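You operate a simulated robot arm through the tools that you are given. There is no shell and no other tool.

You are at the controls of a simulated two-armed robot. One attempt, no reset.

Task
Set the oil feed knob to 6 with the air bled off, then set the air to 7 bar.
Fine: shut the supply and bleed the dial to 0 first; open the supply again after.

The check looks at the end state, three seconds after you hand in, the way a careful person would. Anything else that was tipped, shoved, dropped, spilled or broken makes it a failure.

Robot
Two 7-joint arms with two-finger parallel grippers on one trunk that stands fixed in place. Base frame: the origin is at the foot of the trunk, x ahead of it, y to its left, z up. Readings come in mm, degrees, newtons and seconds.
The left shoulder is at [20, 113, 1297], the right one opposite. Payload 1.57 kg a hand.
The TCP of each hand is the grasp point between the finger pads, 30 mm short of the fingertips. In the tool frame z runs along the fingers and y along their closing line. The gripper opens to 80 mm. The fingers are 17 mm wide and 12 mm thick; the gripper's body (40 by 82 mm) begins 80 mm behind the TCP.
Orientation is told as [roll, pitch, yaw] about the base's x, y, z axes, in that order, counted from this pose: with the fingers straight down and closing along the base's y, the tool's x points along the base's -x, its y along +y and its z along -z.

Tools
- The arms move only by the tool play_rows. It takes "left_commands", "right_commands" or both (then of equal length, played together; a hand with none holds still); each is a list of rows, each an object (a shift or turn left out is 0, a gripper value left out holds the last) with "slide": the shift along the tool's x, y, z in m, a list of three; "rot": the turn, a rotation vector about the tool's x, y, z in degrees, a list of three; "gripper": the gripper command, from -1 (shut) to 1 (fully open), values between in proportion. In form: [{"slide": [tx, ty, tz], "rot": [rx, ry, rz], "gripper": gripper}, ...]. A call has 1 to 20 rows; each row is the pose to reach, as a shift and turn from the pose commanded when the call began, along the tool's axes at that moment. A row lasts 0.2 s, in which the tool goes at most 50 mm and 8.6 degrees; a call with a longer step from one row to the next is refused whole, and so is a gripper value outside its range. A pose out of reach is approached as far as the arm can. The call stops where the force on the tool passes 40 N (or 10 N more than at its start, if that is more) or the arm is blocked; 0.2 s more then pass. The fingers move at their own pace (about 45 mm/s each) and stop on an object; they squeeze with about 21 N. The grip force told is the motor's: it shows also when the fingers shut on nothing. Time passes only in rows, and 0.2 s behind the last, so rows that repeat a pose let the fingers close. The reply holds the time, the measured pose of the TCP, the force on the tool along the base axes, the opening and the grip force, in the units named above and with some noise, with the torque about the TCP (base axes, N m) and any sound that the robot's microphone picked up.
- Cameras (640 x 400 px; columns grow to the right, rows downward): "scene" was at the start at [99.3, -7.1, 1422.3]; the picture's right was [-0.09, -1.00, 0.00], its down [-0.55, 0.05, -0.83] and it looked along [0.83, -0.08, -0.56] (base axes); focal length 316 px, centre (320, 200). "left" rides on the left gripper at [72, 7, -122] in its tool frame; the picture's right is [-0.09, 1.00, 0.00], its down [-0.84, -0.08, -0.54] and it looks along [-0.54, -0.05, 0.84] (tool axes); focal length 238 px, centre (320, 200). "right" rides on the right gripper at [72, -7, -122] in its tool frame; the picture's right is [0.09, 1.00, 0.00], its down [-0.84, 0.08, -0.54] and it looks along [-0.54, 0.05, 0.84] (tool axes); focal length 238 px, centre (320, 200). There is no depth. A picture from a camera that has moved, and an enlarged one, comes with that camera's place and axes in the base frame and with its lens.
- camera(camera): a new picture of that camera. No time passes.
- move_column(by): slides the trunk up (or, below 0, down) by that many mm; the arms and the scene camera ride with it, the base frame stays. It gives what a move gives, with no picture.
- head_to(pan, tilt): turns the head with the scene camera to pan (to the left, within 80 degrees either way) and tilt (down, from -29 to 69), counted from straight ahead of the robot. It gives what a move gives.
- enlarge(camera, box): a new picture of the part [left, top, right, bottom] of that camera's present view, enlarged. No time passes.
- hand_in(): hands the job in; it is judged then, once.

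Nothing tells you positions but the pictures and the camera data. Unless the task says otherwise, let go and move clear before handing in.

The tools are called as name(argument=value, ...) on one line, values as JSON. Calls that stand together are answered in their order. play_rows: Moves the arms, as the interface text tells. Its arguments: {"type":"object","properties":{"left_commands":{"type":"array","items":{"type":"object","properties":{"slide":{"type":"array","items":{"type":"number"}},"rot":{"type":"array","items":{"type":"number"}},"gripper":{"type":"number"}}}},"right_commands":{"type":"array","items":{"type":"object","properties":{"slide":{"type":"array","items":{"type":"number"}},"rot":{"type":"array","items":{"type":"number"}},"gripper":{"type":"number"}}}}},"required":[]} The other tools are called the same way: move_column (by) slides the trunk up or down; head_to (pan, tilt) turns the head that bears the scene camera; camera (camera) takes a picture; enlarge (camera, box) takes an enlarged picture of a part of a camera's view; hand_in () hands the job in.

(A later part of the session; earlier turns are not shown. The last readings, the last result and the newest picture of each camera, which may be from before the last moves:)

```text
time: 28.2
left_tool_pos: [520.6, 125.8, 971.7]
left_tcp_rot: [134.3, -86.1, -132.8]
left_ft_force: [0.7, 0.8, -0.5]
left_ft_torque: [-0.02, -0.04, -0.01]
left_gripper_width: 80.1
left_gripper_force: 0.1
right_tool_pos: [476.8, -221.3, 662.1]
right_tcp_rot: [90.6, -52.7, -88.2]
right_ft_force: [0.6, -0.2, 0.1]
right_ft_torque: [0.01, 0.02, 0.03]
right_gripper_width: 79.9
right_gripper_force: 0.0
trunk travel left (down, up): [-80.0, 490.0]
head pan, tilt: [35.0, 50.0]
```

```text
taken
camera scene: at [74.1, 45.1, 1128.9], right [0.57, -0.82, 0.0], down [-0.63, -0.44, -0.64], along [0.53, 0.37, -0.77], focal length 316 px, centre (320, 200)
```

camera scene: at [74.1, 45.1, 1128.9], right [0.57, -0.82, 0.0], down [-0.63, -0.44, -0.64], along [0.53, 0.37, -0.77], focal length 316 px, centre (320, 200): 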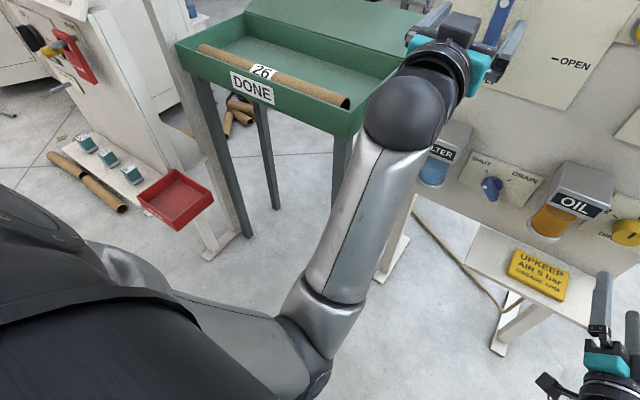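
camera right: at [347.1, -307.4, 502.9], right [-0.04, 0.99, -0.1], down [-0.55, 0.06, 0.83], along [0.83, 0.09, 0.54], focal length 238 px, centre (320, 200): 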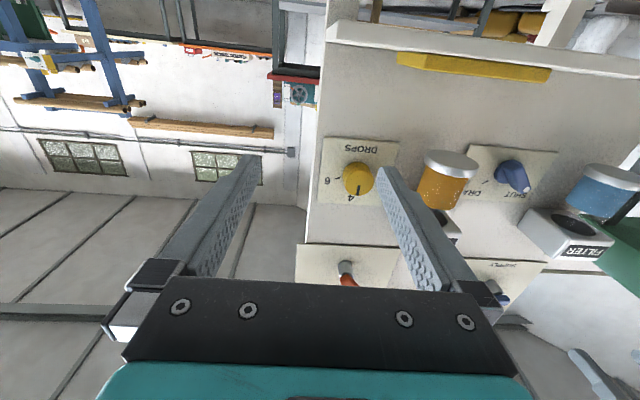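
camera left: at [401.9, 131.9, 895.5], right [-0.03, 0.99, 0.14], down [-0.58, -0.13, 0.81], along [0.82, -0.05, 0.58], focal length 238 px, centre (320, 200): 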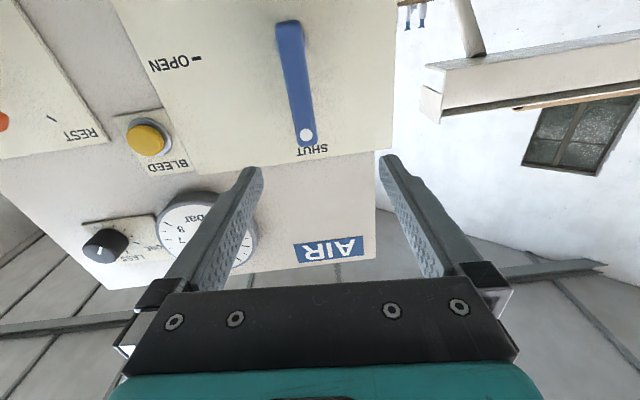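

Nothing is touching the lever or tray (tray corner ≈[408,219,866], clear of the wrist). The likely cause is the hand camera under the wrist meeting the forearm at this roll. I'll level the tool, roll it back so the camera sits to the left, and shut the fingers for pressing.

play_rows(left_commands=[{"rot": [1.5, 2.7, 0], "gripper": -1}, {"slide": [0, 0, 0.005], "rot": [1.5, 2.7, 0], "gripper": -1}])

play_rows(left_commands=[{"rot": [0, 0, 8.2], "gripper": -1}, {"rot": [0, 0, 16.4], "gripper": -1}, {"rot": [0, 0, 24.6], "gripper": -1}, {"rot": [0, 0, 32.8], "gripper": -1}, {"rot": [0, 0, 41], "gripper": -1}, {"rot": [0, 0, 49.2], "gripper": -1}, {"rot": [0, 0, 57.4], "gripper": -1}, {"rot": [0, 0, 65.6], "gripper": -1}, {"rot": [0, 0, 73.8], "gripper": -1}, {"rot": [0, 0, 82], "gripper": -1}, {"rot": [0, 0, 90], "gripper": -1}, {"rot": [0, 0, 90], "gripper": -1}])

head_to(pan=-5, tilt=25)

camera(camera="scene")

camera(camera="left")

```text
time: 28.8
left_tool_pos: [524.6, 122.2, 970.9]
left_tcp_rot: [85.8, -87.4, -85.8]
left_ft_force: [-0.3, 0.3, 0.3]
left_ft_torque: [0.01, 0.03, 0.02]
left_gripper_width: 28.1
left_gripper_force: 0.5
right_tool_pos: [477.1, -220.3, 662.0]
right_tcp_rot: [90.5, -52.8, -88.2]
right_ft_force: [-0.2, 0.1, 0.7]
right_ft_torque: [0.02, 0.01, -0.01]
right_gripper_width: 80.0
right_gripper_force: 0.1
trunk travel left (down, up): [-80.0, 490.0]
head pan, tilt: [35.0, 50.0]
```

```text
time: 31.4
left_tool_pos: [523.8, 124.1, 971.7]
left_tcp_rot: [89.9, 2.8, -89.9]
left_ft_force: [0.3, 0.1, 0.7]
left_ft_torque: [0.02, -0.02, 0.03]
left_gripper_width: 0.1
left_gripper_force: 20.9
right_tool_pos: [476.7, -219.4, 662.2]
right_tcp_rot: [90.4, -52.8, -88.2]
right_ft_force: [0.4, -0.1, 0.9]
right_ft_torque: [0.01, 0.02, -0.01]
right_gripper_width: 80.1
right_gripper_force: 0.1
trunk travel left (down, up): [-80.0, 490.0]
head pan, tilt: [35.0, 50.0]
```

```text
time: 32.5
left_tool_pos: [523.1, 123.6, 971.5]
left_tcp_rot: [89.9, 2.8, -89.9]
left_ft_force: [-0.5, 0.5, -0.2]
left_ft_torque: [-0.02, -0.02, -0.01]
left_gripper_width: 0.0
left_gripper_force: 21.1
right_tool_pos: [476.3, -221.2, 660.3]
right_tcp_rot: [90.5, -52.8, -88.2]
right_ft_force: [0.4, 0.5, -0.8]
right_ft_torque: [-0.01, 0.0, 0.0]
right_gripper_width: 80.2
right_gripper_force: 0.0
trunk travel left (down, up): [-80.0, 490.0]
head pan, tilt: [-5.0, 25.0]
```

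```text
taken
camera scene: at [102.8, -7.0, 1166.3], right [-0.09, -1.0, 0.0], down [-0.42, 0.04, -0.91], along [0.9, -0.08, -0.42], focal length 316 px, centre (320, 200)
```

scene: 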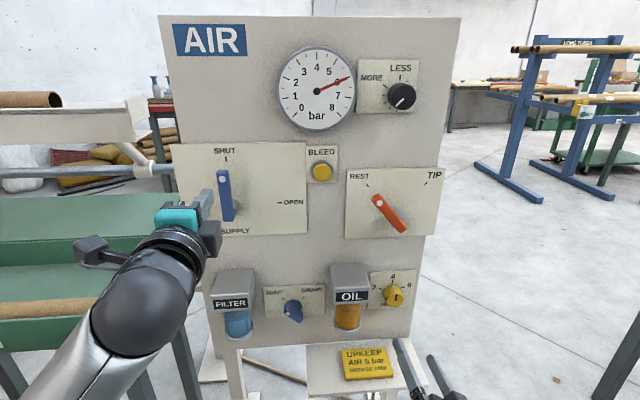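

```text
taken
camera left: at [403.1, 194.7, 982.6], right [0.0, -0.14, 0.99], down [-0.54, -0.83, -0.12], along [0.84, -0.54, -0.08], focal length 238 px, centre (320, 200)
```

left: 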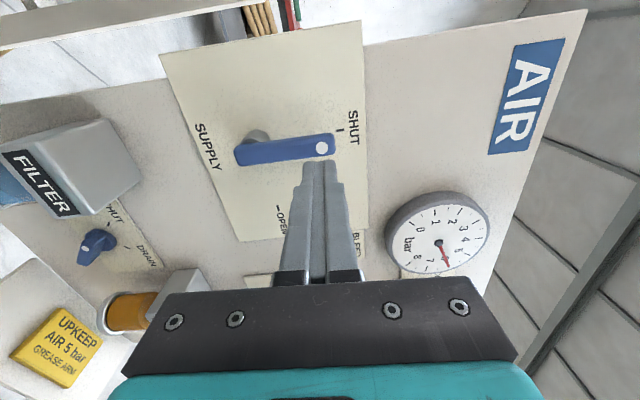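

The lever is at SHUT and the left fingers are closed and pointing forward. I'll move the left hand sideways at this distance to face the bleed button, then stop just short of it.

play_rows(left_commands=[{"slide": [-0.04, 0.0004, 0]}, {"slide": [-0.08, 0.0008, 0]}, {"slide": [-0.12, 0.0013, 0]}, {"slide": [-0.16, 0.0017, 0.01]}, {"slide": [-0.183, 0.0019, 0.04]}, {"slide": [-0.183, 0.0019, 0.07]}, {"slide": [-0.183, 0.0019, 0.07]}])

camera(camera="scene")

camera(camera="left")

```text
time: 34.1
left_tool_pos: [595.0, -62.7, 966.3]
left_tcp_rot: [89.9, 2.7, -90.0]
left_ft_force: [0.2, 0.0, 1.0]
left_ft_torque: [0.0, -0.02, -0.02]
left_gripper_width: 0.3
left_gripper_force: 20.8
right_tool_pos: [476.5, -221.7, 661.5]
right_tcp_rot: [90.5, -52.8, -88.1]
right_ft_force: [-0.3, -0.2, 0.3]
right_ft_torque: [-0.02, 0.0, 0.01]
right_gripper_width: 80.2
right_gripper_force: 0.1
trunk travel left (down, up): [-80.0, 490.0]
head pan, tilt: [-5.0, 25.0]
```

```text
taken
camera scene: at [102.9, -7.0, 1166.3], right [-0.09, -1.0, 0.0], down [-0.42, 0.04, -0.91], along [0.9, -0.08, -0.42], focal length 316 px, centre (320, 200)
```

scene: 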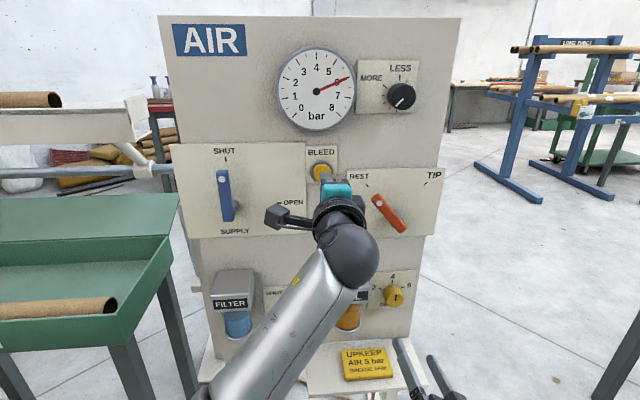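

```text
taken
camera left: at [473.7, 8.9, 977.1], right [0.0, -0.14, 0.99], down [-0.54, -0.83, -0.12], along [0.84, -0.54, -0.08], focal length 238 px, centre (320, 200)
```

left: 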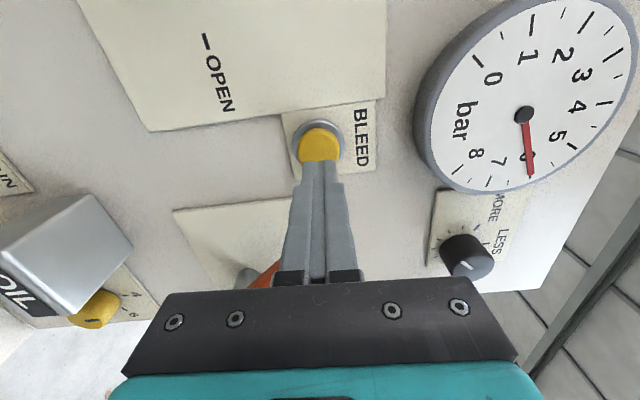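

The fingertip is right in front of the bleed button and clear of the orange lever. I'll press gently and hold a moment, watching force and sound.

play_rows(left_commands=[{"slide": [0.003, 0, 0.012]}, {"slide": [0.003, 0, 0.022]}, {"slide": [0.003, 0, 0.027]}, {"slide": [0.003, 0, 0.03]}, {"slide": [0.003, 0, 0.033]}, {"slide": [0.003, 0, 0.035]}, {"slide": [0.003, 0, 0.035]}])

camera(camera="scene")

camera(camera="left")

```text
time: 35.7
left_tool_pos: [627.5, -57.6, 966.6]
left_tcp_rot: [90.0, 2.7, -90.0]
left_ft_force: [-28.9, 0.9, -3.5]
left_ft_torque: [-0.04, 0.1, 0.05]
left_gripper_width: 0.1
left_gripper_force: 21.0
right_tool_pos: [476.1, -221.3, 663.8]
right_tcp_rot: [90.6, -53.0, -88.4]
right_ft_force: [-0.5, -0.5, -0.3]
right_ft_torque: [-0.03, 0.01, -0.04]
right_gripper_width: 79.9
right_gripper_force: 0.1
trunk travel left (down, up): [-80.0, 490.0]
head pan, tilt: [-5.0, 25.0]
heard: click
```

```text
taken
camera scene: at [99.9, -7.0, 1166.6], right [-0.09, -1.0, 0.0], down [-0.42, 0.04, -0.91], along [0.9, -0.08, -0.42], focal length 316 px, centre (320, 200)
```

scene: 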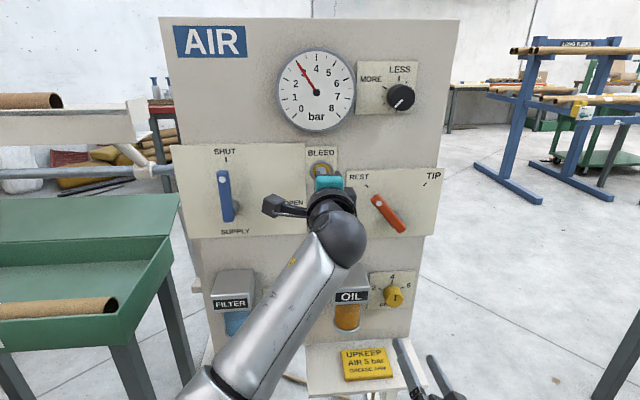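

```text
taken
camera left: at [505.6, 14.7, 977.7], right [0.0, -0.14, 0.99], down [-0.54, -0.83, -0.12], along [0.84, -0.54, -0.07], focal length 238 px, centre (320, 200)
```

left: 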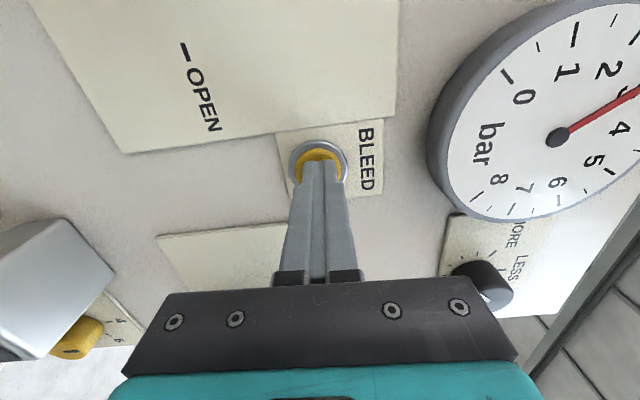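

Click heard; the button is in and the gauge has already fallen from 6 to about 3. I'll keep holding until it reads 0.

play_rows(left_commands=[{}, {}, {}, {}, {}, {}, {}, {}, {}, {}])

enlarge(camera="scene", box=[270, 40, 360, 140])

```text
time: 37.9
left_tool_pos: [627.5, -56.9, 967.8]
left_tcp_rot: [90.0, 2.6, -89.9]
left_ft_force: [-30.6, -3.0, -6.2]
left_ft_torque: [-0.04, 0.25, -0.13]
left_gripper_width: 0.0
left_gripper_force: 21.5
right_tool_pos: [474.6, -221.9, 663.3]
right_tcp_rot: [90.7, -52.8, -88.4]
right_ft_force: [-0.5, -0.8, -0.6]
right_ft_torque: [0.0, 0.0, 0.01]
right_gripper_width: 80.4
right_gripper_force: 0.1
trunk travel left (down, up): [-80.0, 490.0]
head pan, tilt: [-5.0, 25.0]
```

```text
4.00 times, centred on (315, 90) of scene
camera zoom: at [99.9, -7.5, 1166.6], right [-0.09, -1.0, 0.0], down [-0.42, 0.04, -0.91], along [0.9, -0.08, -0.42], focal length 1263 px, centre (340, 640)
```

zoom: 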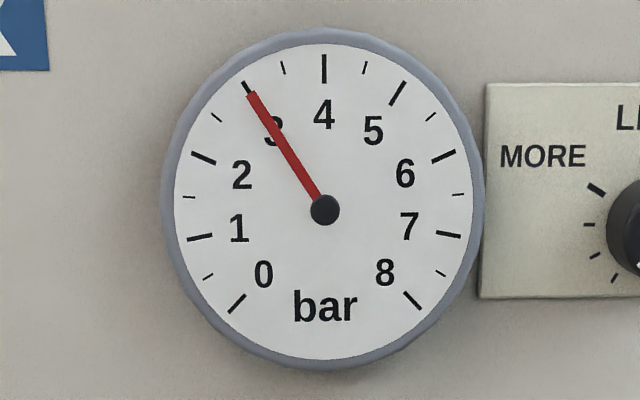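

The gauge stopped at 3, so each press seems to vent a fixed puff. I'll release the button and press again.

play_rows(left_commands=[{"slide": [0, 0, -0.008]}, {"slide": [0, 0, -0.016]}, {"slide": [0, 0, -0.016]}, {"slide": [0, 0, -0.016]}])

enlarge(camera="scene", box=[270, 40, 360, 140])

play_rows(left_commands=[{"slide": [0, 0, 0.008]}, {"slide": [0, 0, 0.012]}, {"slide": [0, 0, 0.016]}, {"slide": [0, 0, 0.016]}, {"slide": [0, 0, 0.016]}, {"slide": [0, 0, 0.016]}])

enlarge(camera="scene", box=[270, 40, 360, 140])

```text
time: 38.9
left_tool_pos: [614.4, -53.9, 963.7]
left_tcp_rot: [89.9, 2.7, -89.9]
left_ft_force: [0.5, 0.3, 0.4]
left_ft_torque: [-0.01, 0.01, -0.01]
left_gripper_width: 0.0
left_gripper_force: 20.7
right_tool_pos: [476.6, -221.9, 661.6]
right_tcp_rot: [90.5, -52.9, -88.1]
right_ft_force: [-0.3, -0.1, 0.4]
right_ft_torque: [-0.02, 0.04, -0.02]
right_gripper_width: 80.0
right_gripper_force: 0.1
trunk travel left (down, up): [-80.0, 490.0]
head pan, tilt: [-5.0, 25.0]
```

```text
4.00 times, centred on (315, 90) of scene
camera zoom: at [102.8, -7.0, 1166.4], right [-0.09, -1.0, 0.0], down [-0.42, 0.04, -0.91], along [0.9, -0.08, -0.42], focal length 1263 px, centre (340, 640)
```

zoom: 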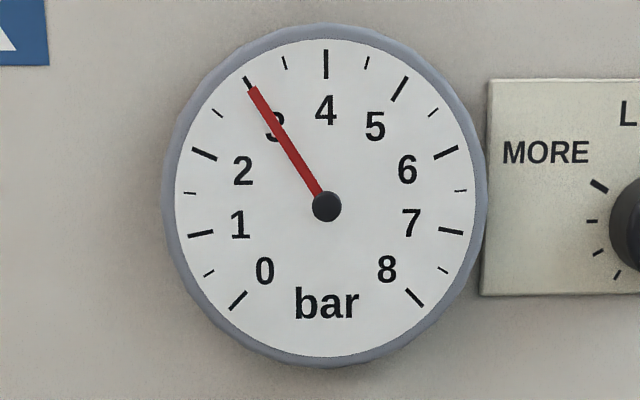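

```text
time: 40.3
left_tool_pos: [628.6, -55.8, 965.1]
left_tcp_rot: [89.8, 2.6, -90.0]
left_ft_force: [-33.2, 2.8, -14.5]
left_ft_torque: [-0.02, 0.42, 0.06]
left_gripper_width: 0.0
left_gripper_force: 21.4
right_tool_pos: [475.6, -221.1, 663.2]
right_tcp_rot: [90.7, -52.8, -88.4]
right_ft_force: [-0.2, -1.0, -0.2]
right_ft_torque: [0.0, -0.03, -0.01]
right_gripper_width: 80.0
right_gripper_force: 0.1
trunk travel left (down, up): [-80.0, 490.0]
head pan, tilt: [-5.0, 25.0]
heard: click
```

```text
4.00 times, centred on (315, 90) of scene
camera zoom: at [100.2, -6.9, 1166.5], right [-0.09, -1.0, 0.0], down [-0.42, 0.04, -0.91], along [0.9, -0.08, -0.42], focal length 1263 px, centre (340, 640)
```

zoom: 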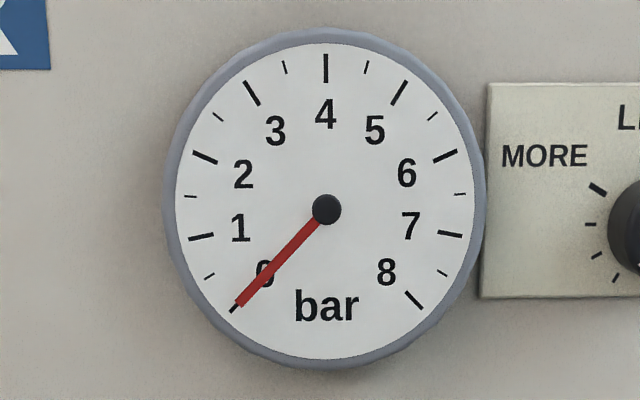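

The gauge reads 0. I'll release the button, back off, and move the left hand aside to the left, then verify the dial and lever before touching the oil knob.

play_rows(left_commands=[{"slide": [0, 0, -0.015]}, {"slide": [0, 0, -0.04]}, {"slide": [0, 0, -0.07]}, {"slide": [0.04, 0, -0.08]}, {"slide": [0.08, 0, -0.08]}, {"slide": [0.12, 0, -0.08]}, {"slide": [0.12, 0, -0.08]}])

camera(camera="scene")

camera(camera="right")

enlarge(camera="scene", box=[170, 40, 350, 250])

```text
time: 41.9
left_tool_pos: [548.5, 63.6, 973.1]
left_tcp_rot: [89.8, 2.8, -90.0]
left_ft_force: [-0.1, -0.3, -0.4]
left_ft_torque: [-0.04, -0.02, -0.01]
left_gripper_width: 0.0
left_gripper_force: 21.3
right_tool_pos: [476.6, -220.9, 663.1]
right_tcp_rot: [90.5, -52.9, -88.1]
right_ft_force: [-0.8, 0.1, -0.4]
right_ft_torque: [-0.02, -0.03, -0.04]
right_gripper_width: 80.1
right_gripper_force: 0.1
trunk travel left (down, up): [-80.0, 490.0]
head pan, tilt: [-5.0, 25.0]
```

```text
taken
camera scene: at [102.8, -6.8, 1166.4], right [-0.09, -1.0, 0.0], down [-0.42, 0.04, -0.91], along [0.9, -0.08, -0.42], focal length 316 px, centre (320, 200)
```

scene: 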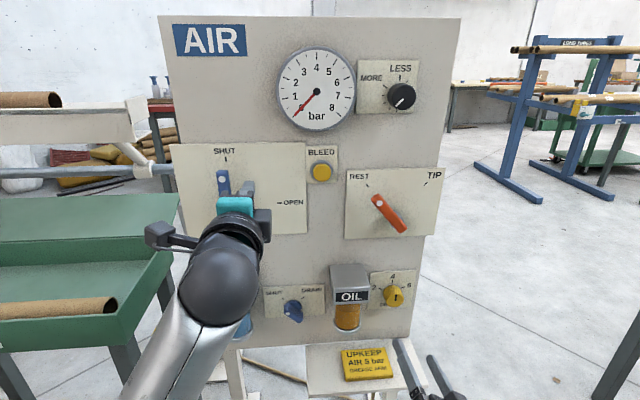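

```text
taken
camera right: at [354.7, -187.2, 599.5], right [-0.04, 0.85, 0.53], down [-0.53, -0.46, 0.71], along [0.85, -0.25, 0.46], focal length 238 px, centre (320, 200)
```

right: 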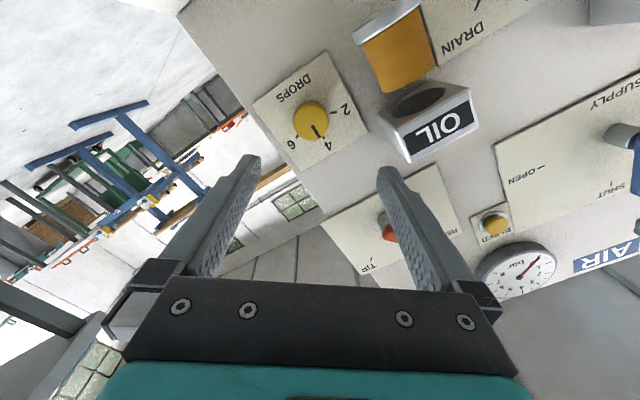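

```text
1.90 times, centred on (260, 145) of scene
camera zoom: at [102.8, -6.8, 1166.4], right [-0.09, -1.0, 0.0], down [-0.42, 0.04, -0.91], along [0.9, -0.08, -0.42], focal length 601 px, centre (434, 305)
```

zoom: 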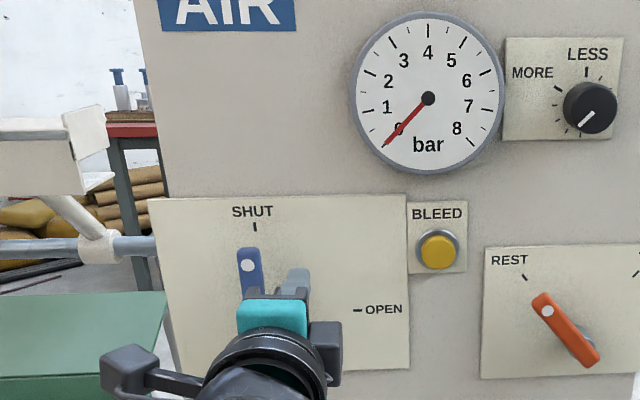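

Supply is shut and the dial reads 0. I'll locate the oil knob precisely from the right hand's camera.

enlarge(camera="right", box=[250, 40, 380, 180])

enlarge(camera="scene", box=[360, 260, 425, 325])

```text
2.86 times, centred on (315, 110) of right
camera zoom: at [354.7, -187.2, 599.5], right [-0.04, 0.85, 0.53], down [-0.53, -0.46, 0.71], along [0.85, -0.25, 0.46], focal length 681 px, centre (334, 457)
```

zoom: 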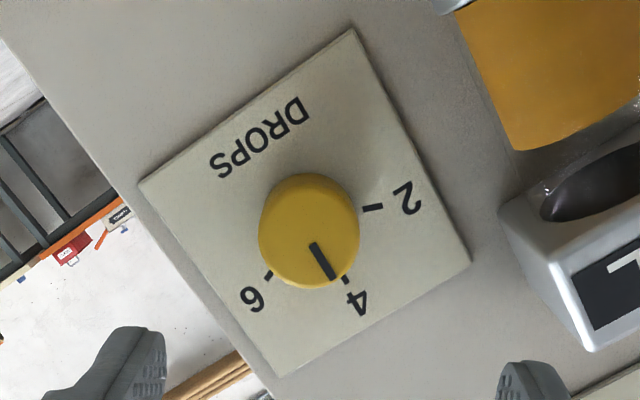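

```text
6.15 times, centred on (392, 292) of scene
camera zoom: at [102.8, -6.8, 1166.4], right [-0.09, -1.0, 0.0], down [-0.42, 0.04, -0.91], along [0.9, -0.08, -0.42], focal length 1943 px, centre (-126, -369)
```

zoom: 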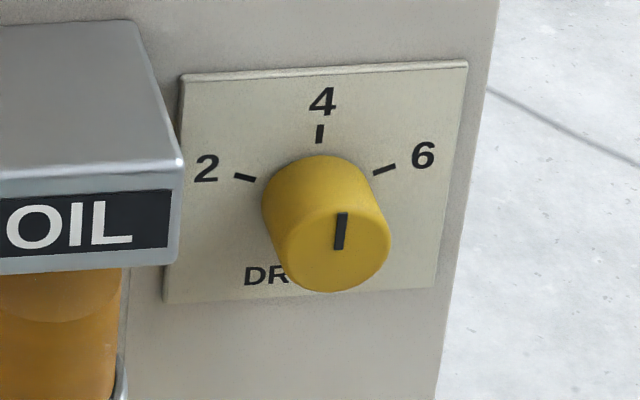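

The oil knob's axis is at about y=-224.5, z=657.5 with its face at x≈639.5. It points straight up at 4, and the 6 mark is ≈67° clockwise. I'll straighten the right tool and close to a short standoff.

play_rows(right_commands=[{"slide": [0, -0.004, 0.03], "rot": [0.9, -0.65, 0]}, {"slide": [0.0002, -0.0083, 0.06], "rot": [1.75, -1.33, 0]}, {"slide": [0.0002, -0.0083, 0.083], "rot": [1.75, -1.33, 0]}, {"slide": [0.0002, -0.0083, 0.083], "rot": [1.75, -1.33, 0]}])

camera(camera="right")

camera(camera="scene")

```text
time: 42.9
left_tool_pos: [550.1, 63.1, 972.8]
left_tcp_rot: [90.0, 2.6, -89.9]
left_ft_force: [-0.6, 0.6, 0.5]
left_ft_torque: [0.0, -0.01, 0.02]
left_gripper_width: 0.1
left_gripper_force: 20.8
right_tool_pos: [560.5, -224.7, 658.6]
right_tcp_rot: [90.5, -52.8, -90.4]
right_ft_force: [-0.2, -0.8, -0.4]
right_ft_torque: [-0.01, -0.03, 0.02]
right_gripper_width: 80.1
right_gripper_force: 0.1
trunk travel left (down, up): [-80.0, 490.0]
head pan, tilt: [-5.0, 25.0]
```

```text
taken
camera right: at [439.7, -186.8, 595.1], right [0.0, 0.85, 0.53], down [-0.55, -0.44, 0.71], along [0.84, -0.29, 0.46], focal length 238 px, centre (320, 200)
```

right: 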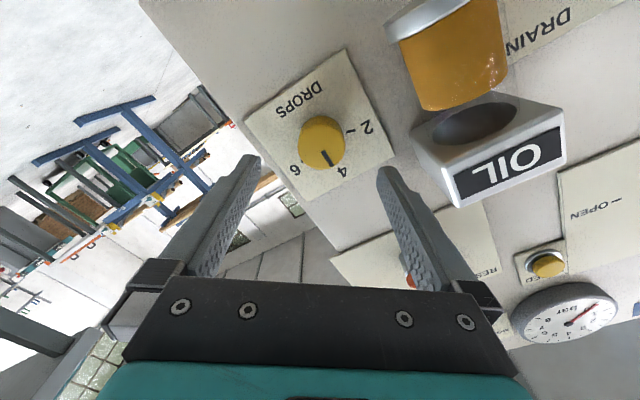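

```text
taken
camera scene: at [102.9, -7.0, 1166.3], right [-0.09, -1.0, 0.0], down [-0.42, 0.04, -0.91], along [0.9, -0.08, -0.42], focal length 316 px, centre (320, 200)
```

scene: 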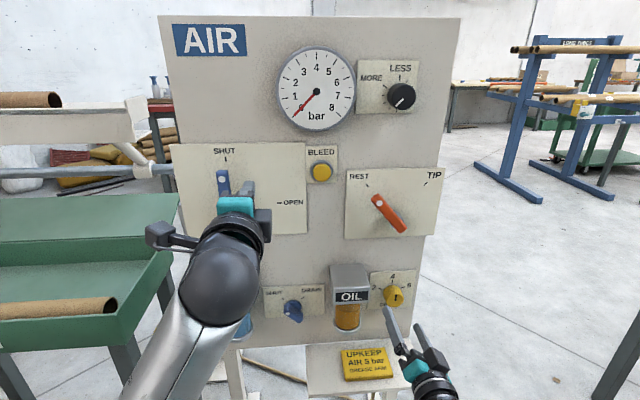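

The right gripper is centred on the oil knob's axis and clear of the OIL housing. I'll advance so the pads surround the knob (tips ~9 mm off the plate) and close.

play_rows(right_commands=[{"slide": [0.001, -0.0005, 0.025]}, {"slide": [0.001, -0.0005, 0.05]}, {"slide": [0.001, -0.0005, 0.067]}, {"slide": [0.001, -0.0005, 0.067]}])

camera(camera="right")

enlarge(camera="scene", box=[340, 250, 450, 350])

```text
time: 43.9
left_tool_pos: [549.1, 62.3, 972.3]
left_tcp_rot: [90.0, 2.8, -89.9]
left_ft_force: [0.0, 0.6, 0.5]
left_ft_torque: [0.01, 0.01, 0.01]
left_gripper_width: 0.2
left_gripper_force: 20.8
right_tool_pos: [627.2, -224.0, 657.6]
right_tcp_rot: [90.5, -52.9, -90.3]
right_ft_force: [-0.5, 0.3, 0.0]
right_ft_torque: [-0.02, 0.02, 0.01]
right_gripper_width: 79.9
right_gripper_force: 0.0
trunk travel left (down, up): [-80.0, 490.0]
head pan, tilt: [-5.0, 25.0]
```

```text
taken
camera right: at [506.2, -186.9, 594.6], right [0.0, 0.85, 0.53], down [-0.55, -0.44, 0.71], along [0.84, -0.29, 0.46], focal length 238 px, centre (320, 200)
```

right: 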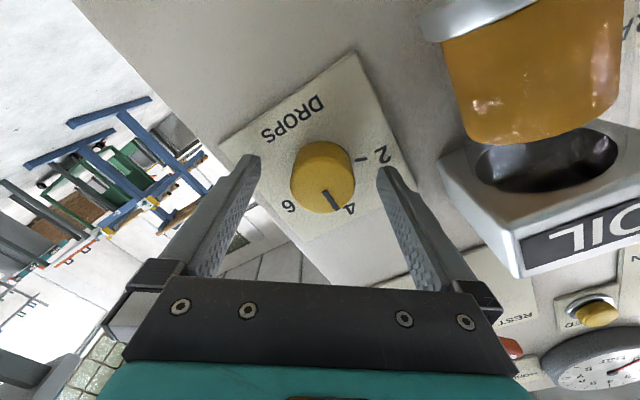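

```text
4.00 times, centred on (395, 300) of scene
camera zoom: at [102.9, -7.0, 1166.3], right [-0.09, -1.0, 0.0], down [-0.42, 0.04, -0.91], along [0.9, -0.08, -0.42], focal length 1263 px, centre (20, -200)
```

zoom: 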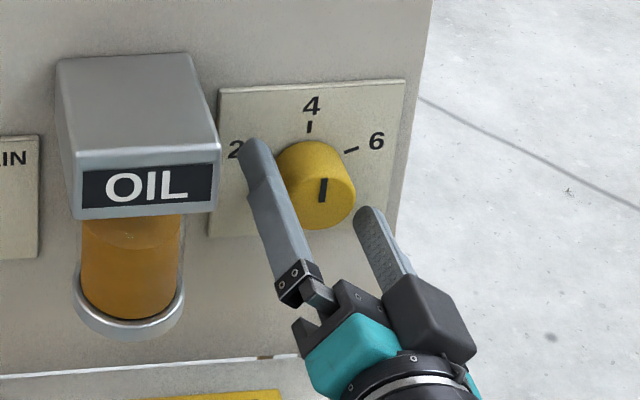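

The knob sits centred between the fingers. Closing the right gripper on it.

play_rows(right_commands=[{"gripper": -1}, {"gripper": -1}, {"gripper": -1}, {"gripper": -1}, {"gripper": -1}])

camera(camera="right")

```text
time: 45.1
left_tool_pos: [548.5, 64.4, 973.0]
left_tcp_rot: [89.9, 2.6, -89.9]
left_ft_force: [-0.2, 0.2, 0.4]
left_ft_torque: [-0.04, 0.01, 0.04]
left_gripper_width: 0.0
left_gripper_force: 21.1
right_tool_pos: [626.2, -223.5, 657.7]
right_tcp_rot: [90.7, -52.8, -90.6]
right_ft_force: [-0.2, 7.3, 4.6]
right_ft_torque: [-0.04, -0.01, -0.46]
right_gripper_width: 41.3
right_gripper_force: 38.9
trunk travel left (down, up): [-80.0, 490.0]
head pan, tilt: [-5.0, 25.0]
```

```text
taken
camera right: at [506.1, -185.6, 595.4], right [-0.01, 0.85, 0.53], down [-0.55, -0.44, 0.71], along [0.84, -0.28, 0.47], focal length 238 px, centre (320, 200)
```

right: 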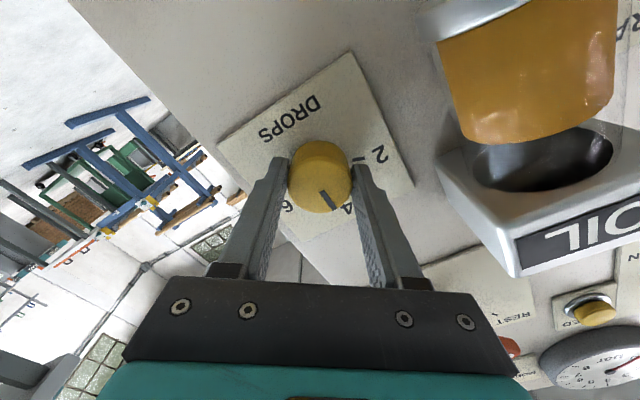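

Gripped at 41.3 mm. I'll turn clockwise in steps, checking after the first 24° that the knob follows.

play_rows(right_commands=[{"slide": [0, 0.001, 0], "rot": [0, 0, 8]}, {"slide": [0, 0.001, 0], "rot": [0, 0, 16]}, {"slide": [0, 0.001, 0], "rot": [0, 0, 24]}, {"slide": [0, 0.001, 0], "rot": [0, 0, 24]}])

enlarge(camera="right", box=[220, 60, 420, 230])

enlarge(camera="scene", box=[350, 255, 430, 335])

```text
time: 46.1
left_tool_pos: [548.3, 64.9, 972.2]
left_tcp_rot: [90.0, 2.7, -89.9]
left_ft_force: [-0.1, 0.7, 0.5]
left_ft_torque: [-0.03, 0.0, 0.01]
left_gripper_width: 0.0
left_gripper_force: 21.2
right_tool_pos: [627.1, -222.1, 659.0]
right_tcp_rot: [90.7, -28.8, -90.3]
right_ft_force: [-2.8, 5.7, 12.3]
right_ft_torque: [0.04, 0.37, -0.39]
right_gripper_width: 41.4
right_gripper_force: 45.5
trunk travel left (down, up): [-80.0, 490.0]
head pan, tilt: [-5.0, 25.0]
```

```text
2.35 times, centred on (320, 145) of right
camera zoom: at [506.2, -163.0, 616.7], right [-0.01, 0.56, 0.83], down [-0.55, -0.7, 0.47], along [0.84, -0.45, 0.31], focal length 561 px, centre (320, 329)
```

zoom: 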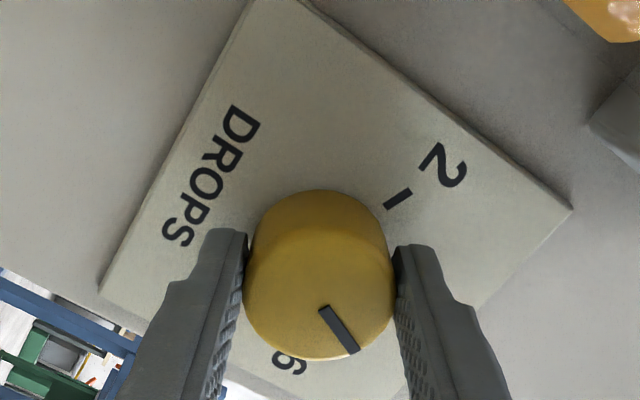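

```text
5.00 times, centred on (390, 295) of scene
camera zoom: at [101.5, -6.2, 1166.5], right [-0.09, -1.0, 0.0], down [-0.42, 0.04, -0.91], along [0.9, -0.08, -0.42], focal length 1578 px, centre (-30, -275)
```

zoom: 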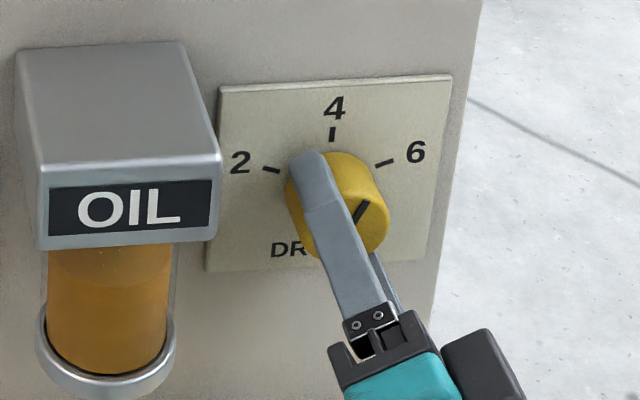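

The knob follows the grip (pointer now ~24° past 4). I'll nudge the centre up slightly to relieve the side load and continue to about 67°.

play_rows(right_commands=[{"slide": [-0.001, 0.0012, 0], "rot": [0, 0, 8]}, {"slide": [-0.001, 0.0012, 0], "rot": [0, 0, 16]}, {"slide": [-0.001, 0.0012, 0], "rot": [0, 0, 24]}, {"slide": [-0.001, 0.0012, 0], "rot": [0, 0, 32]}, {"slide": [-0.001, 0.0012, 0], "rot": [0, 0, 40]}, {"slide": [-0.001, 0.0012, 0], "rot": [0, 0, 43.5]}, {"slide": [-0.001, 0.0012, 0], "rot": [0, 0, 43.5]}])

enlarge(camera="right", box=[220, 60, 420, 230])

enlarge(camera="scene", box=[350, 255, 430, 335])

```text
time: 47.7
left_tool_pos: [548.3, 64.8, 973.3]
left_tcp_rot: [89.9, 2.6, -89.9]
left_ft_force: [0.3, -0.2, -0.1]
left_ft_torque: [0.01, -0.01, 0.02]
left_gripper_width: 0.0
left_gripper_force: 20.7
right_tool_pos: [628.7, -222.4, 660.4]
right_tcp_rot: [90.5, 14.7, -90.0]
right_ft_force: [6.9, 3.8, 15.7]
right_ft_torque: [0.0, 0.48, -0.03]
right_gripper_width: 41.2
right_gripper_force: 44.9
trunk travel left (down, up): [-80.0, 490.0]
head pan, tilt: [-5.0, 25.0]
```

```text
2.35 times, centred on (320, 145) of right
camera zoom: at [505.6, -151.4, 670.7], right [-0.01, -0.16, 0.99], down [-0.54, -0.83, -0.14], along [0.84, -0.53, -0.08], focal length 561 px, centre (320, 329)
```

zoom: 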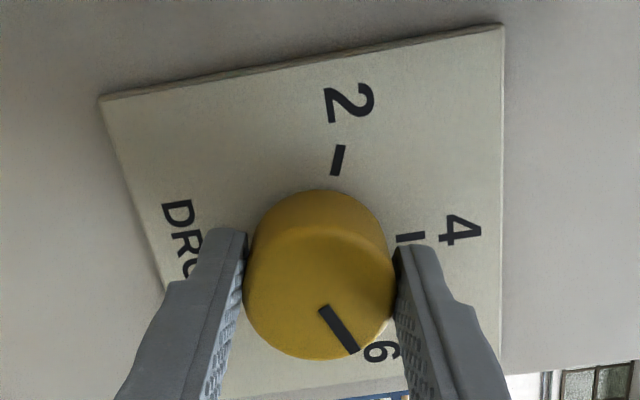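

```text
5.00 times, centred on (390, 295) of scene
camera zoom: at [102.0, -6.4, 1166.5], right [-0.09, -1.0, 0.0], down [-0.42, 0.04, -0.91], along [0.9, -0.08, -0.42], focal length 1578 px, centre (-30, -275)
```

zoom: 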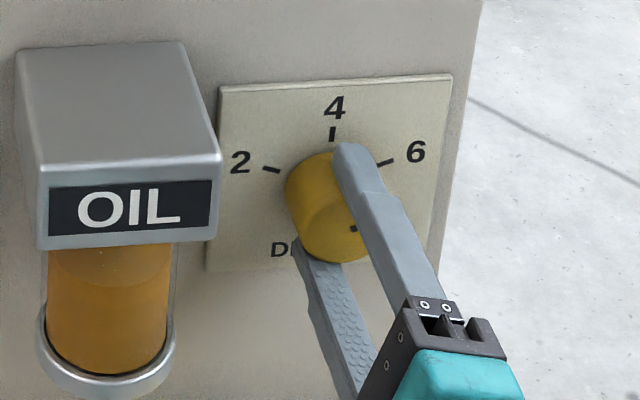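

The knob has turned about 67°. I'll release it and back away to see the pointer against the 6 mark.

play_rows(right_commands=[{"gripper": 1}, {"gripper": 1}, {"gripper": 1}, {"gripper": 1}, {"slide": [0, 0, -0.03], "gripper": 1}, {"slide": [0, 0, -0.065], "gripper": 1}, {"slide": [0, 0, -0.1], "gripper": 1}, {"slide": [0, 0, -0.1], "gripper": 1}])

camera(camera="right")

enlarge(camera="scene", box=[360, 260, 425, 325])

```text
time: 49.5
left_tool_pos: [548.9, 63.9, 973.2]
left_tcp_rot: [89.9, 2.7, -89.9]
left_ft_force: [-0.4, 0.4, 0.3]
left_ft_torque: [0.02, -0.02, 0.0]
left_gripper_width: 0.0
left_gripper_force: 20.7
right_tool_pos: [525.7, -224.1, 656.3]
right_tcp_rot: [90.3, 14.7, -90.0]
right_ft_force: [0.8, 0.5, 0.8]
right_ft_torque: [0.0, 0.01, -0.02]
right_gripper_width: 80.2
right_gripper_force: 0.1
trunk travel left (down, up): [-80.0, 490.0]
head pan, tilt: [-5.0, 25.0]
```

```text
taken
camera right: at [405.3, -153.1, 667.8], right [-0.01, -0.16, 0.99], down [-0.54, -0.83, -0.14], along [0.84, -0.54, -0.08], focal length 238 px, centre (320, 200)
```

right: 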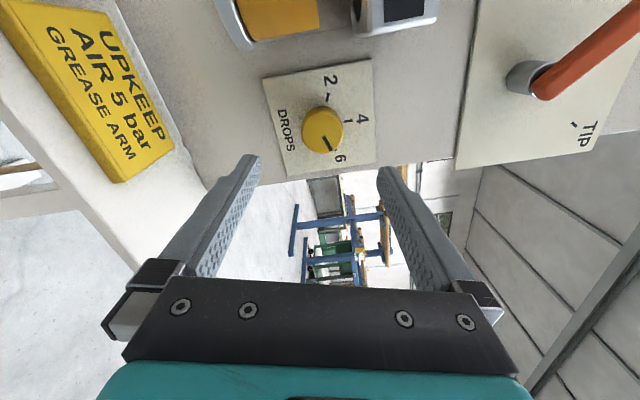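

```text
6.15 times, centred on (392, 292) of scene
camera zoom: at [102.6, -7.1, 1166.4], right [-0.09, -1.0, 0.0], down [-0.42, 0.04, -0.91], along [0.9, -0.08, -0.42], focal length 1943 px, centre (-126, -369)
```

zoom: 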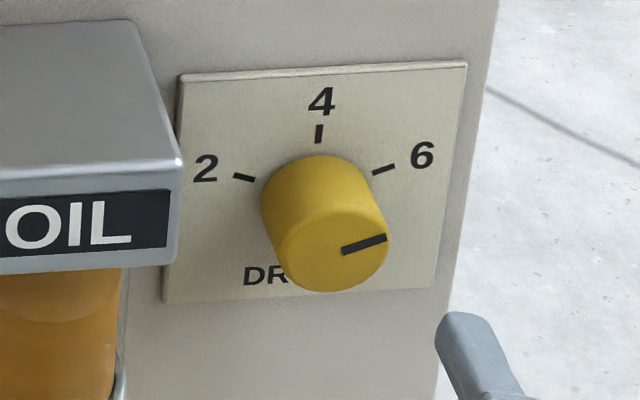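

The pointer is close to 6. I'll enlarge from the right hand camera to judge the alignment exactly.

enlarge(camera="right", box=[265, 60, 380, 180])

enlarge(camera="scene", box=[376, 272, 412, 312])

```text
3.33 times, centred on (322, 120) of right
camera zoom: at [405.3, -153.1, 667.8], right [-0.01, -0.16, 0.99], down [-0.54, -0.83, -0.14], along [0.84, -0.54, -0.08], focal length 794 px, centre (312, 467)
```

zoom: 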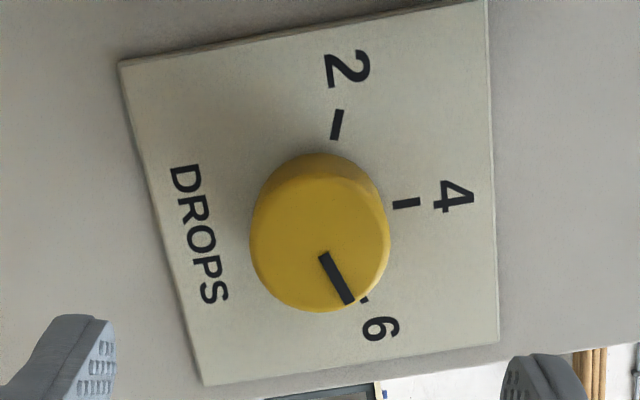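

```text
10.00 times, centred on (394, 292) of scene
camera zoom: at [102.6, -7.1, 1166.4], right [-0.09, -1.0, 0.0], down [-0.42, 0.04, -0.91], along [0.9, -0.08, -0.42], focal length 3157 px, centre (-420, -720)
```

zoom: 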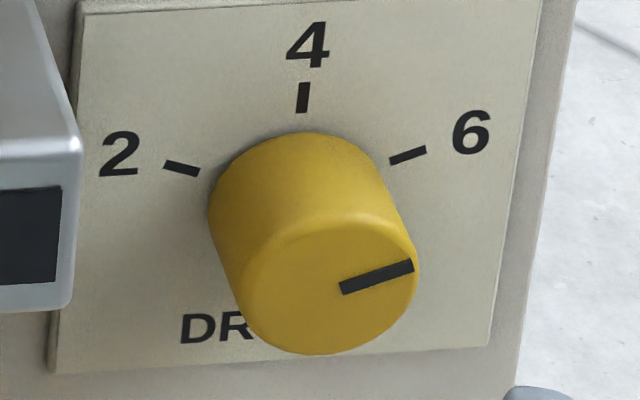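

The pointer sits on the 6 mark to within a degree or two, set with the air at 0. Now I'll reopen the supply: the left hand goes in front of the raised lever, rolls back to close sideways, and opens, staying clear of the bar.

play_rows(left_commands=[{"slide": [0.023, -0.013, 0.008]}, {"slide": [0.0454, -0.0254, 0.016]}, {"slide": [0.0454, -0.0254, 0.016], "rot": [0, 0, -8.4], "gripper": 0.2}, {"slide": [0.0454, -0.0254, 0.016], "rot": [0, 0, -16.8], "gripper": 0.6}, {"slide": [0.0454, -0.0254, 0.016], "rot": [0, 0, -25.2], "gripper": 1}, {"slide": [0.0454, -0.0254, 0.016], "rot": [0, 0, -33.6], "gripper": 1}, {"slide": [0.0454, -0.0254, 0.016], "rot": [0, 0, -42], "gripper": 1}, {"slide": [0.0454, -0.0254, 0.016], "rot": [0, 0, -50.4], "gripper": 1}, {"slide": [0.0454, -0.0254, 0.016], "rot": [0, 0, -58.8], "gripper": 1}, {"slide": [0.0454, -0.0254, 0.016], "rot": [0, 0, -67.2], "gripper": 1}, {"slide": [0.0454, -0.0254, 0.016], "rot": [0, 0, -75.6], "gripper": 1}, {"slide": [0.0454, -0.0254, 0.016], "rot": [0, 0, -84], "gripper": 1}, {"slide": [0.0454, -0.0254, 0.016], "rot": [0, 0, -92], "gripper": 1}, {"slide": [0.0454, -0.0254, 0.016], "rot": [0, 0, -92], "gripper": 1}])

camera(camera="left")

camera(camera="scene")

```text
time: 52.5
left_tool_pos: [566.9, 118.2, 944.1]
left_tcp_rot: [84.8, -88.0, -84.2]
left_ft_force: [-0.3, -0.5, 0.3]
left_ft_torque: [0.0, -0.01, -0.03]
left_gripper_width: 80.3
left_gripper_force: 0.1
right_tool_pos: [527.3, -224.3, 656.0]
right_tcp_rot: [90.3, 14.6, -89.9]
right_ft_force: [1.0, -0.3, 1.2]
right_ft_torque: [0.02, -0.04, -0.01]
right_gripper_width: 80.0
right_gripper_force: 0.1
trunk travel left (down, up): [-80.0, 490.0]
head pan, tilt: [-5.0, 25.0]
```

```text
taken
camera left: at [444.7, 126.8, 874.0], right [-0.01, 0.99, 0.13], down [-0.54, -0.11, 0.84], along [0.84, -0.06, 0.54], focal length 238 px, centre (320, 200)
```

left: 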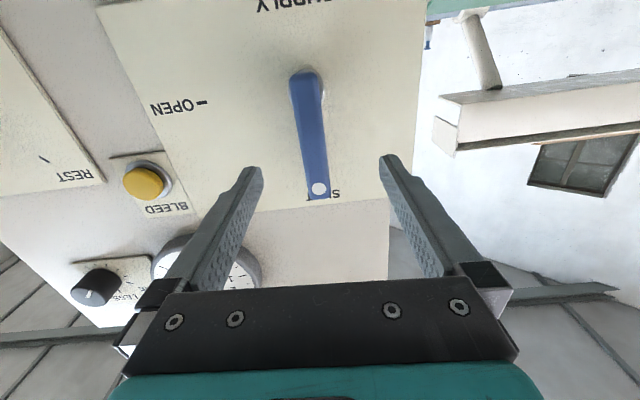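

```text
taken
camera scene: at [102.8, -7.0, 1166.4], right [-0.09, -1.0, 0.0], down [-0.42, 0.04, -0.91], along [0.9, -0.08, -0.42], focal length 316 px, centre (320, 200)
```

scene: 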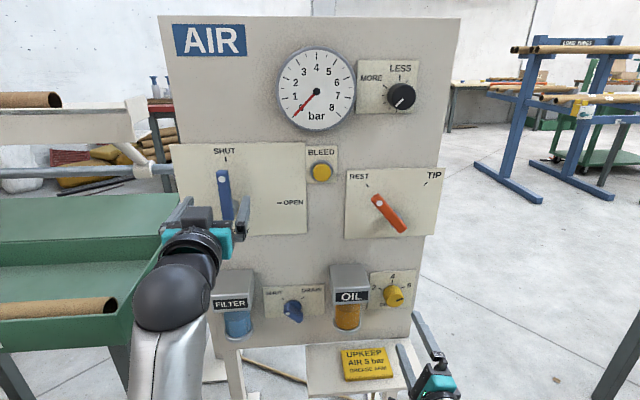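

The left gripper straddles the upright lever. Its readings suggest the pivot is nearer y≈114. I'll centre on that, advance and close.

play_rows(left_commands=[{"slide": [-0.003, -0.002, 0.02]}, {"slide": [-0.006, -0.0045, 0.04]}, {"slide": [-0.006, -0.0045, 0.051]}, {"slide": [-0.006, -0.0045, 0.051]}])

camera(camera="left")

```text
time: 53.5
left_tool_pos: [618.8, 106.4, 953.6]
left_tcp_rot: [83.0, -89.4, -82.9]
left_ft_force: [-0.1, 0.9, 0.0]
left_ft_torque: [-0.02, 0.02, 0.0]
left_gripper_width: 80.2
left_gripper_force: 0.1
right_tool_pos: [525.7, -224.2, 656.1]
right_tcp_rot: [90.3, 14.6, -90.0]
right_ft_force: [0.0, -0.3, -0.7]
right_ft_torque: [0.04, 0.01, -0.01]
right_gripper_width: 80.1
right_gripper_force: 0.1
trunk travel left (down, up): [-80.0, 490.0]
head pan, tilt: [-5.0, 25.0]
```

```text
taken
camera left: at [496.6, 114.2, 882.7], right [0.0, 0.99, 0.1], down [-0.54, -0.09, 0.84], along [0.84, -0.06, 0.54], focal length 238 px, centre (320, 200)
```

left: 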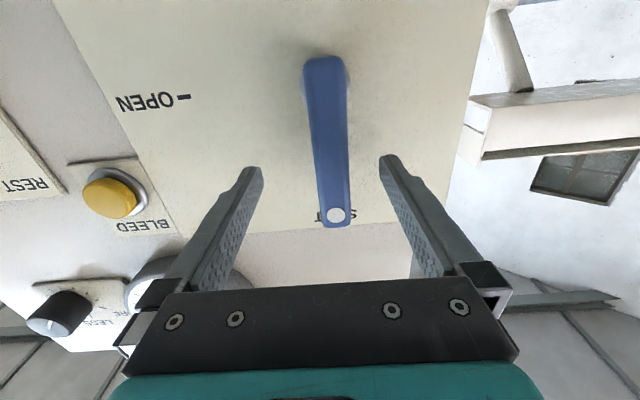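

The bar is about 8 mm left of the gripper's centre. I'll shift onto it and close.

play_rows(left_commands=[{"slide": [0, 0.0078, 0]}, {"slide": [0, 0.0078, 0], "gripper": -1}, {"slide": [0, 0.0078, 0], "gripper": -1}, {"slide": [0, 0.0078, 0], "gripper": -1}, {"slide": [0, 0.0078, 0], "gripper": -1}, {"slide": [0, 0.0078, 0], "gripper": -1}, {"slide": [0, 0.0078, 0], "gripper": -1}])

camera(camera="left")

```text
time: 55.1
left_tool_pos: [618.3, 113.5, 953.8]
left_tcp_rot: [81.6, -89.3, -81.5]
left_ft_force: [0.7, -0.1, 0.5]
left_ft_torque: [-0.06, 0.09, -0.3]
left_gripper_width: 19.9
left_gripper_force: 33.7
right_tool_pos: [526.7, -224.0, 656.7]
right_tcp_rot: [90.4, 14.6, -89.9]
right_ft_force: [-0.3, 0.3, 0.4]
right_ft_torque: [0.02, 0.02, 0.0]
right_gripper_width: 80.0
right_gripper_force: 0.0
trunk travel left (down, up): [-80.0, 490.0]
head pan, tilt: [-5.0, 25.0]
```

```text
taken
camera left: at [496.6, 122.0, 882.5], right [0.0, 0.99, 0.1], down [-0.54, -0.09, 0.84], along [0.84, -0.06, 0.54], focal length 238 px, centre (320, 200)
```

left: 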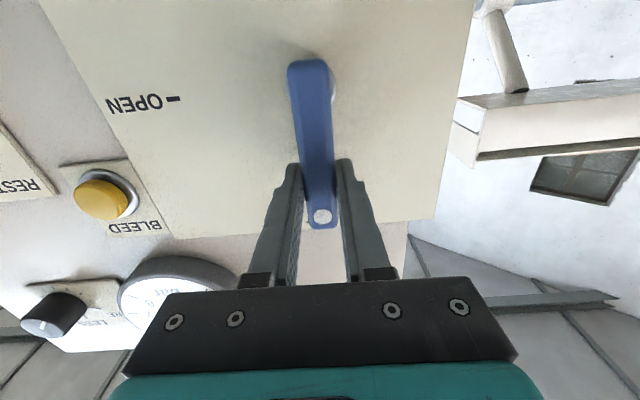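

Gripped with almost no side load, which puts the pivot at y≈113.5, z≈899. I'll now turn the lever clockwise 90° back to OPEN.

play_rows(left_commands=[{"slide": [0.0005, -0.0081, 0], "rot": [0, 0, 8.5]}, {"slide": [0.0022, -0.016, 0], "rot": [0, 0, 17]}, {"slide": [0.005, -0.0237, 0], "rot": [0, 0, 25.5]}, {"slide": [0.009, -0.0308, 0], "rot": [0, 0, 34]}, {"slide": [0.014, -0.0372, 0], "rot": [0, 0, 42.5]}, {"slide": [0.0198, -0.0428, 0], "rot": [0, 0, 51]}, {"slide": [0.0264, -0.0475, 0], "rot": [0, 0, 59.5]}, {"slide": [0.0337, -0.0512, 0], "rot": [0, 0, 68]}, {"slide": [0.0414, -0.0538, 0], "rot": [0, 0, 76.5]}, {"slide": [0.0494, -0.0552, 0], "rot": [0, 0, 85]}, {"slide": [0.0537, -0.0555, 0], "rot": [0, 0, 89.5]}, {"slide": [0.0537, -0.0555, 0], "rot": [0, 0, 89.5]}])

camera(camera="scene")

camera(camera="left")

```text
time: 57.7
left_tool_pos: [618.3, 60.8, 901.5]
left_tcp_rot: [90.1, 0.1, -89.7]
left_ft_force: [4.8, 13.3, 10.3]
left_ft_torque: [-0.26, -0.06, 0.63]
left_gripper_width: 19.5
left_gripper_force: 33.9
right_tool_pos: [527.8, -223.9, 658.3]
right_tcp_rot: [90.3, 14.6, -89.9]
right_ft_force: [-0.1, -0.5, -0.1]
right_ft_torque: [-0.02, 0.0, 0.02]
right_gripper_width: 80.2
right_gripper_force: 0.0
trunk travel left (down, up): [-80.0, 490.0]
head pan, tilt: [-5.0, 25.0]
```

```text
taken
camera scene: at [102.4, -5.8, 1166.5], right [-0.09, -1.0, 0.0], down [-0.42, 0.04, -0.91], along [0.9, -0.08, -0.42], focal length 316 px, centre (320, 200)
```

scene: 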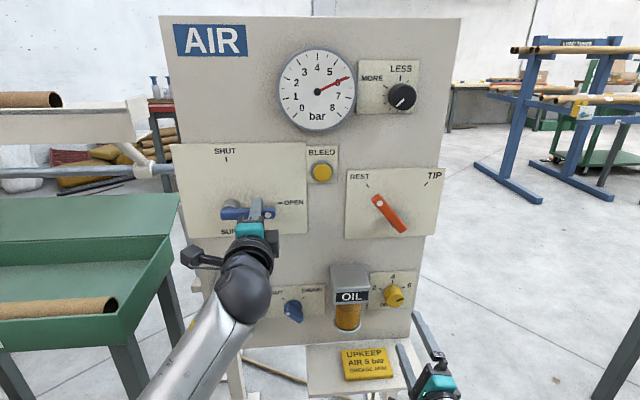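

```text
taken
camera left: at [496.3, 132.9, 907.5], right [0.0, -0.09, 1.0], down [-0.54, -0.84, -0.08], along [0.84, -0.54, -0.05], focal length 238 px, centre (320, 200)
```

left: 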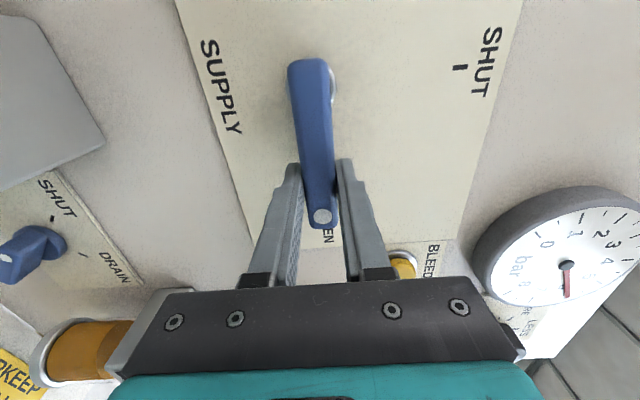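

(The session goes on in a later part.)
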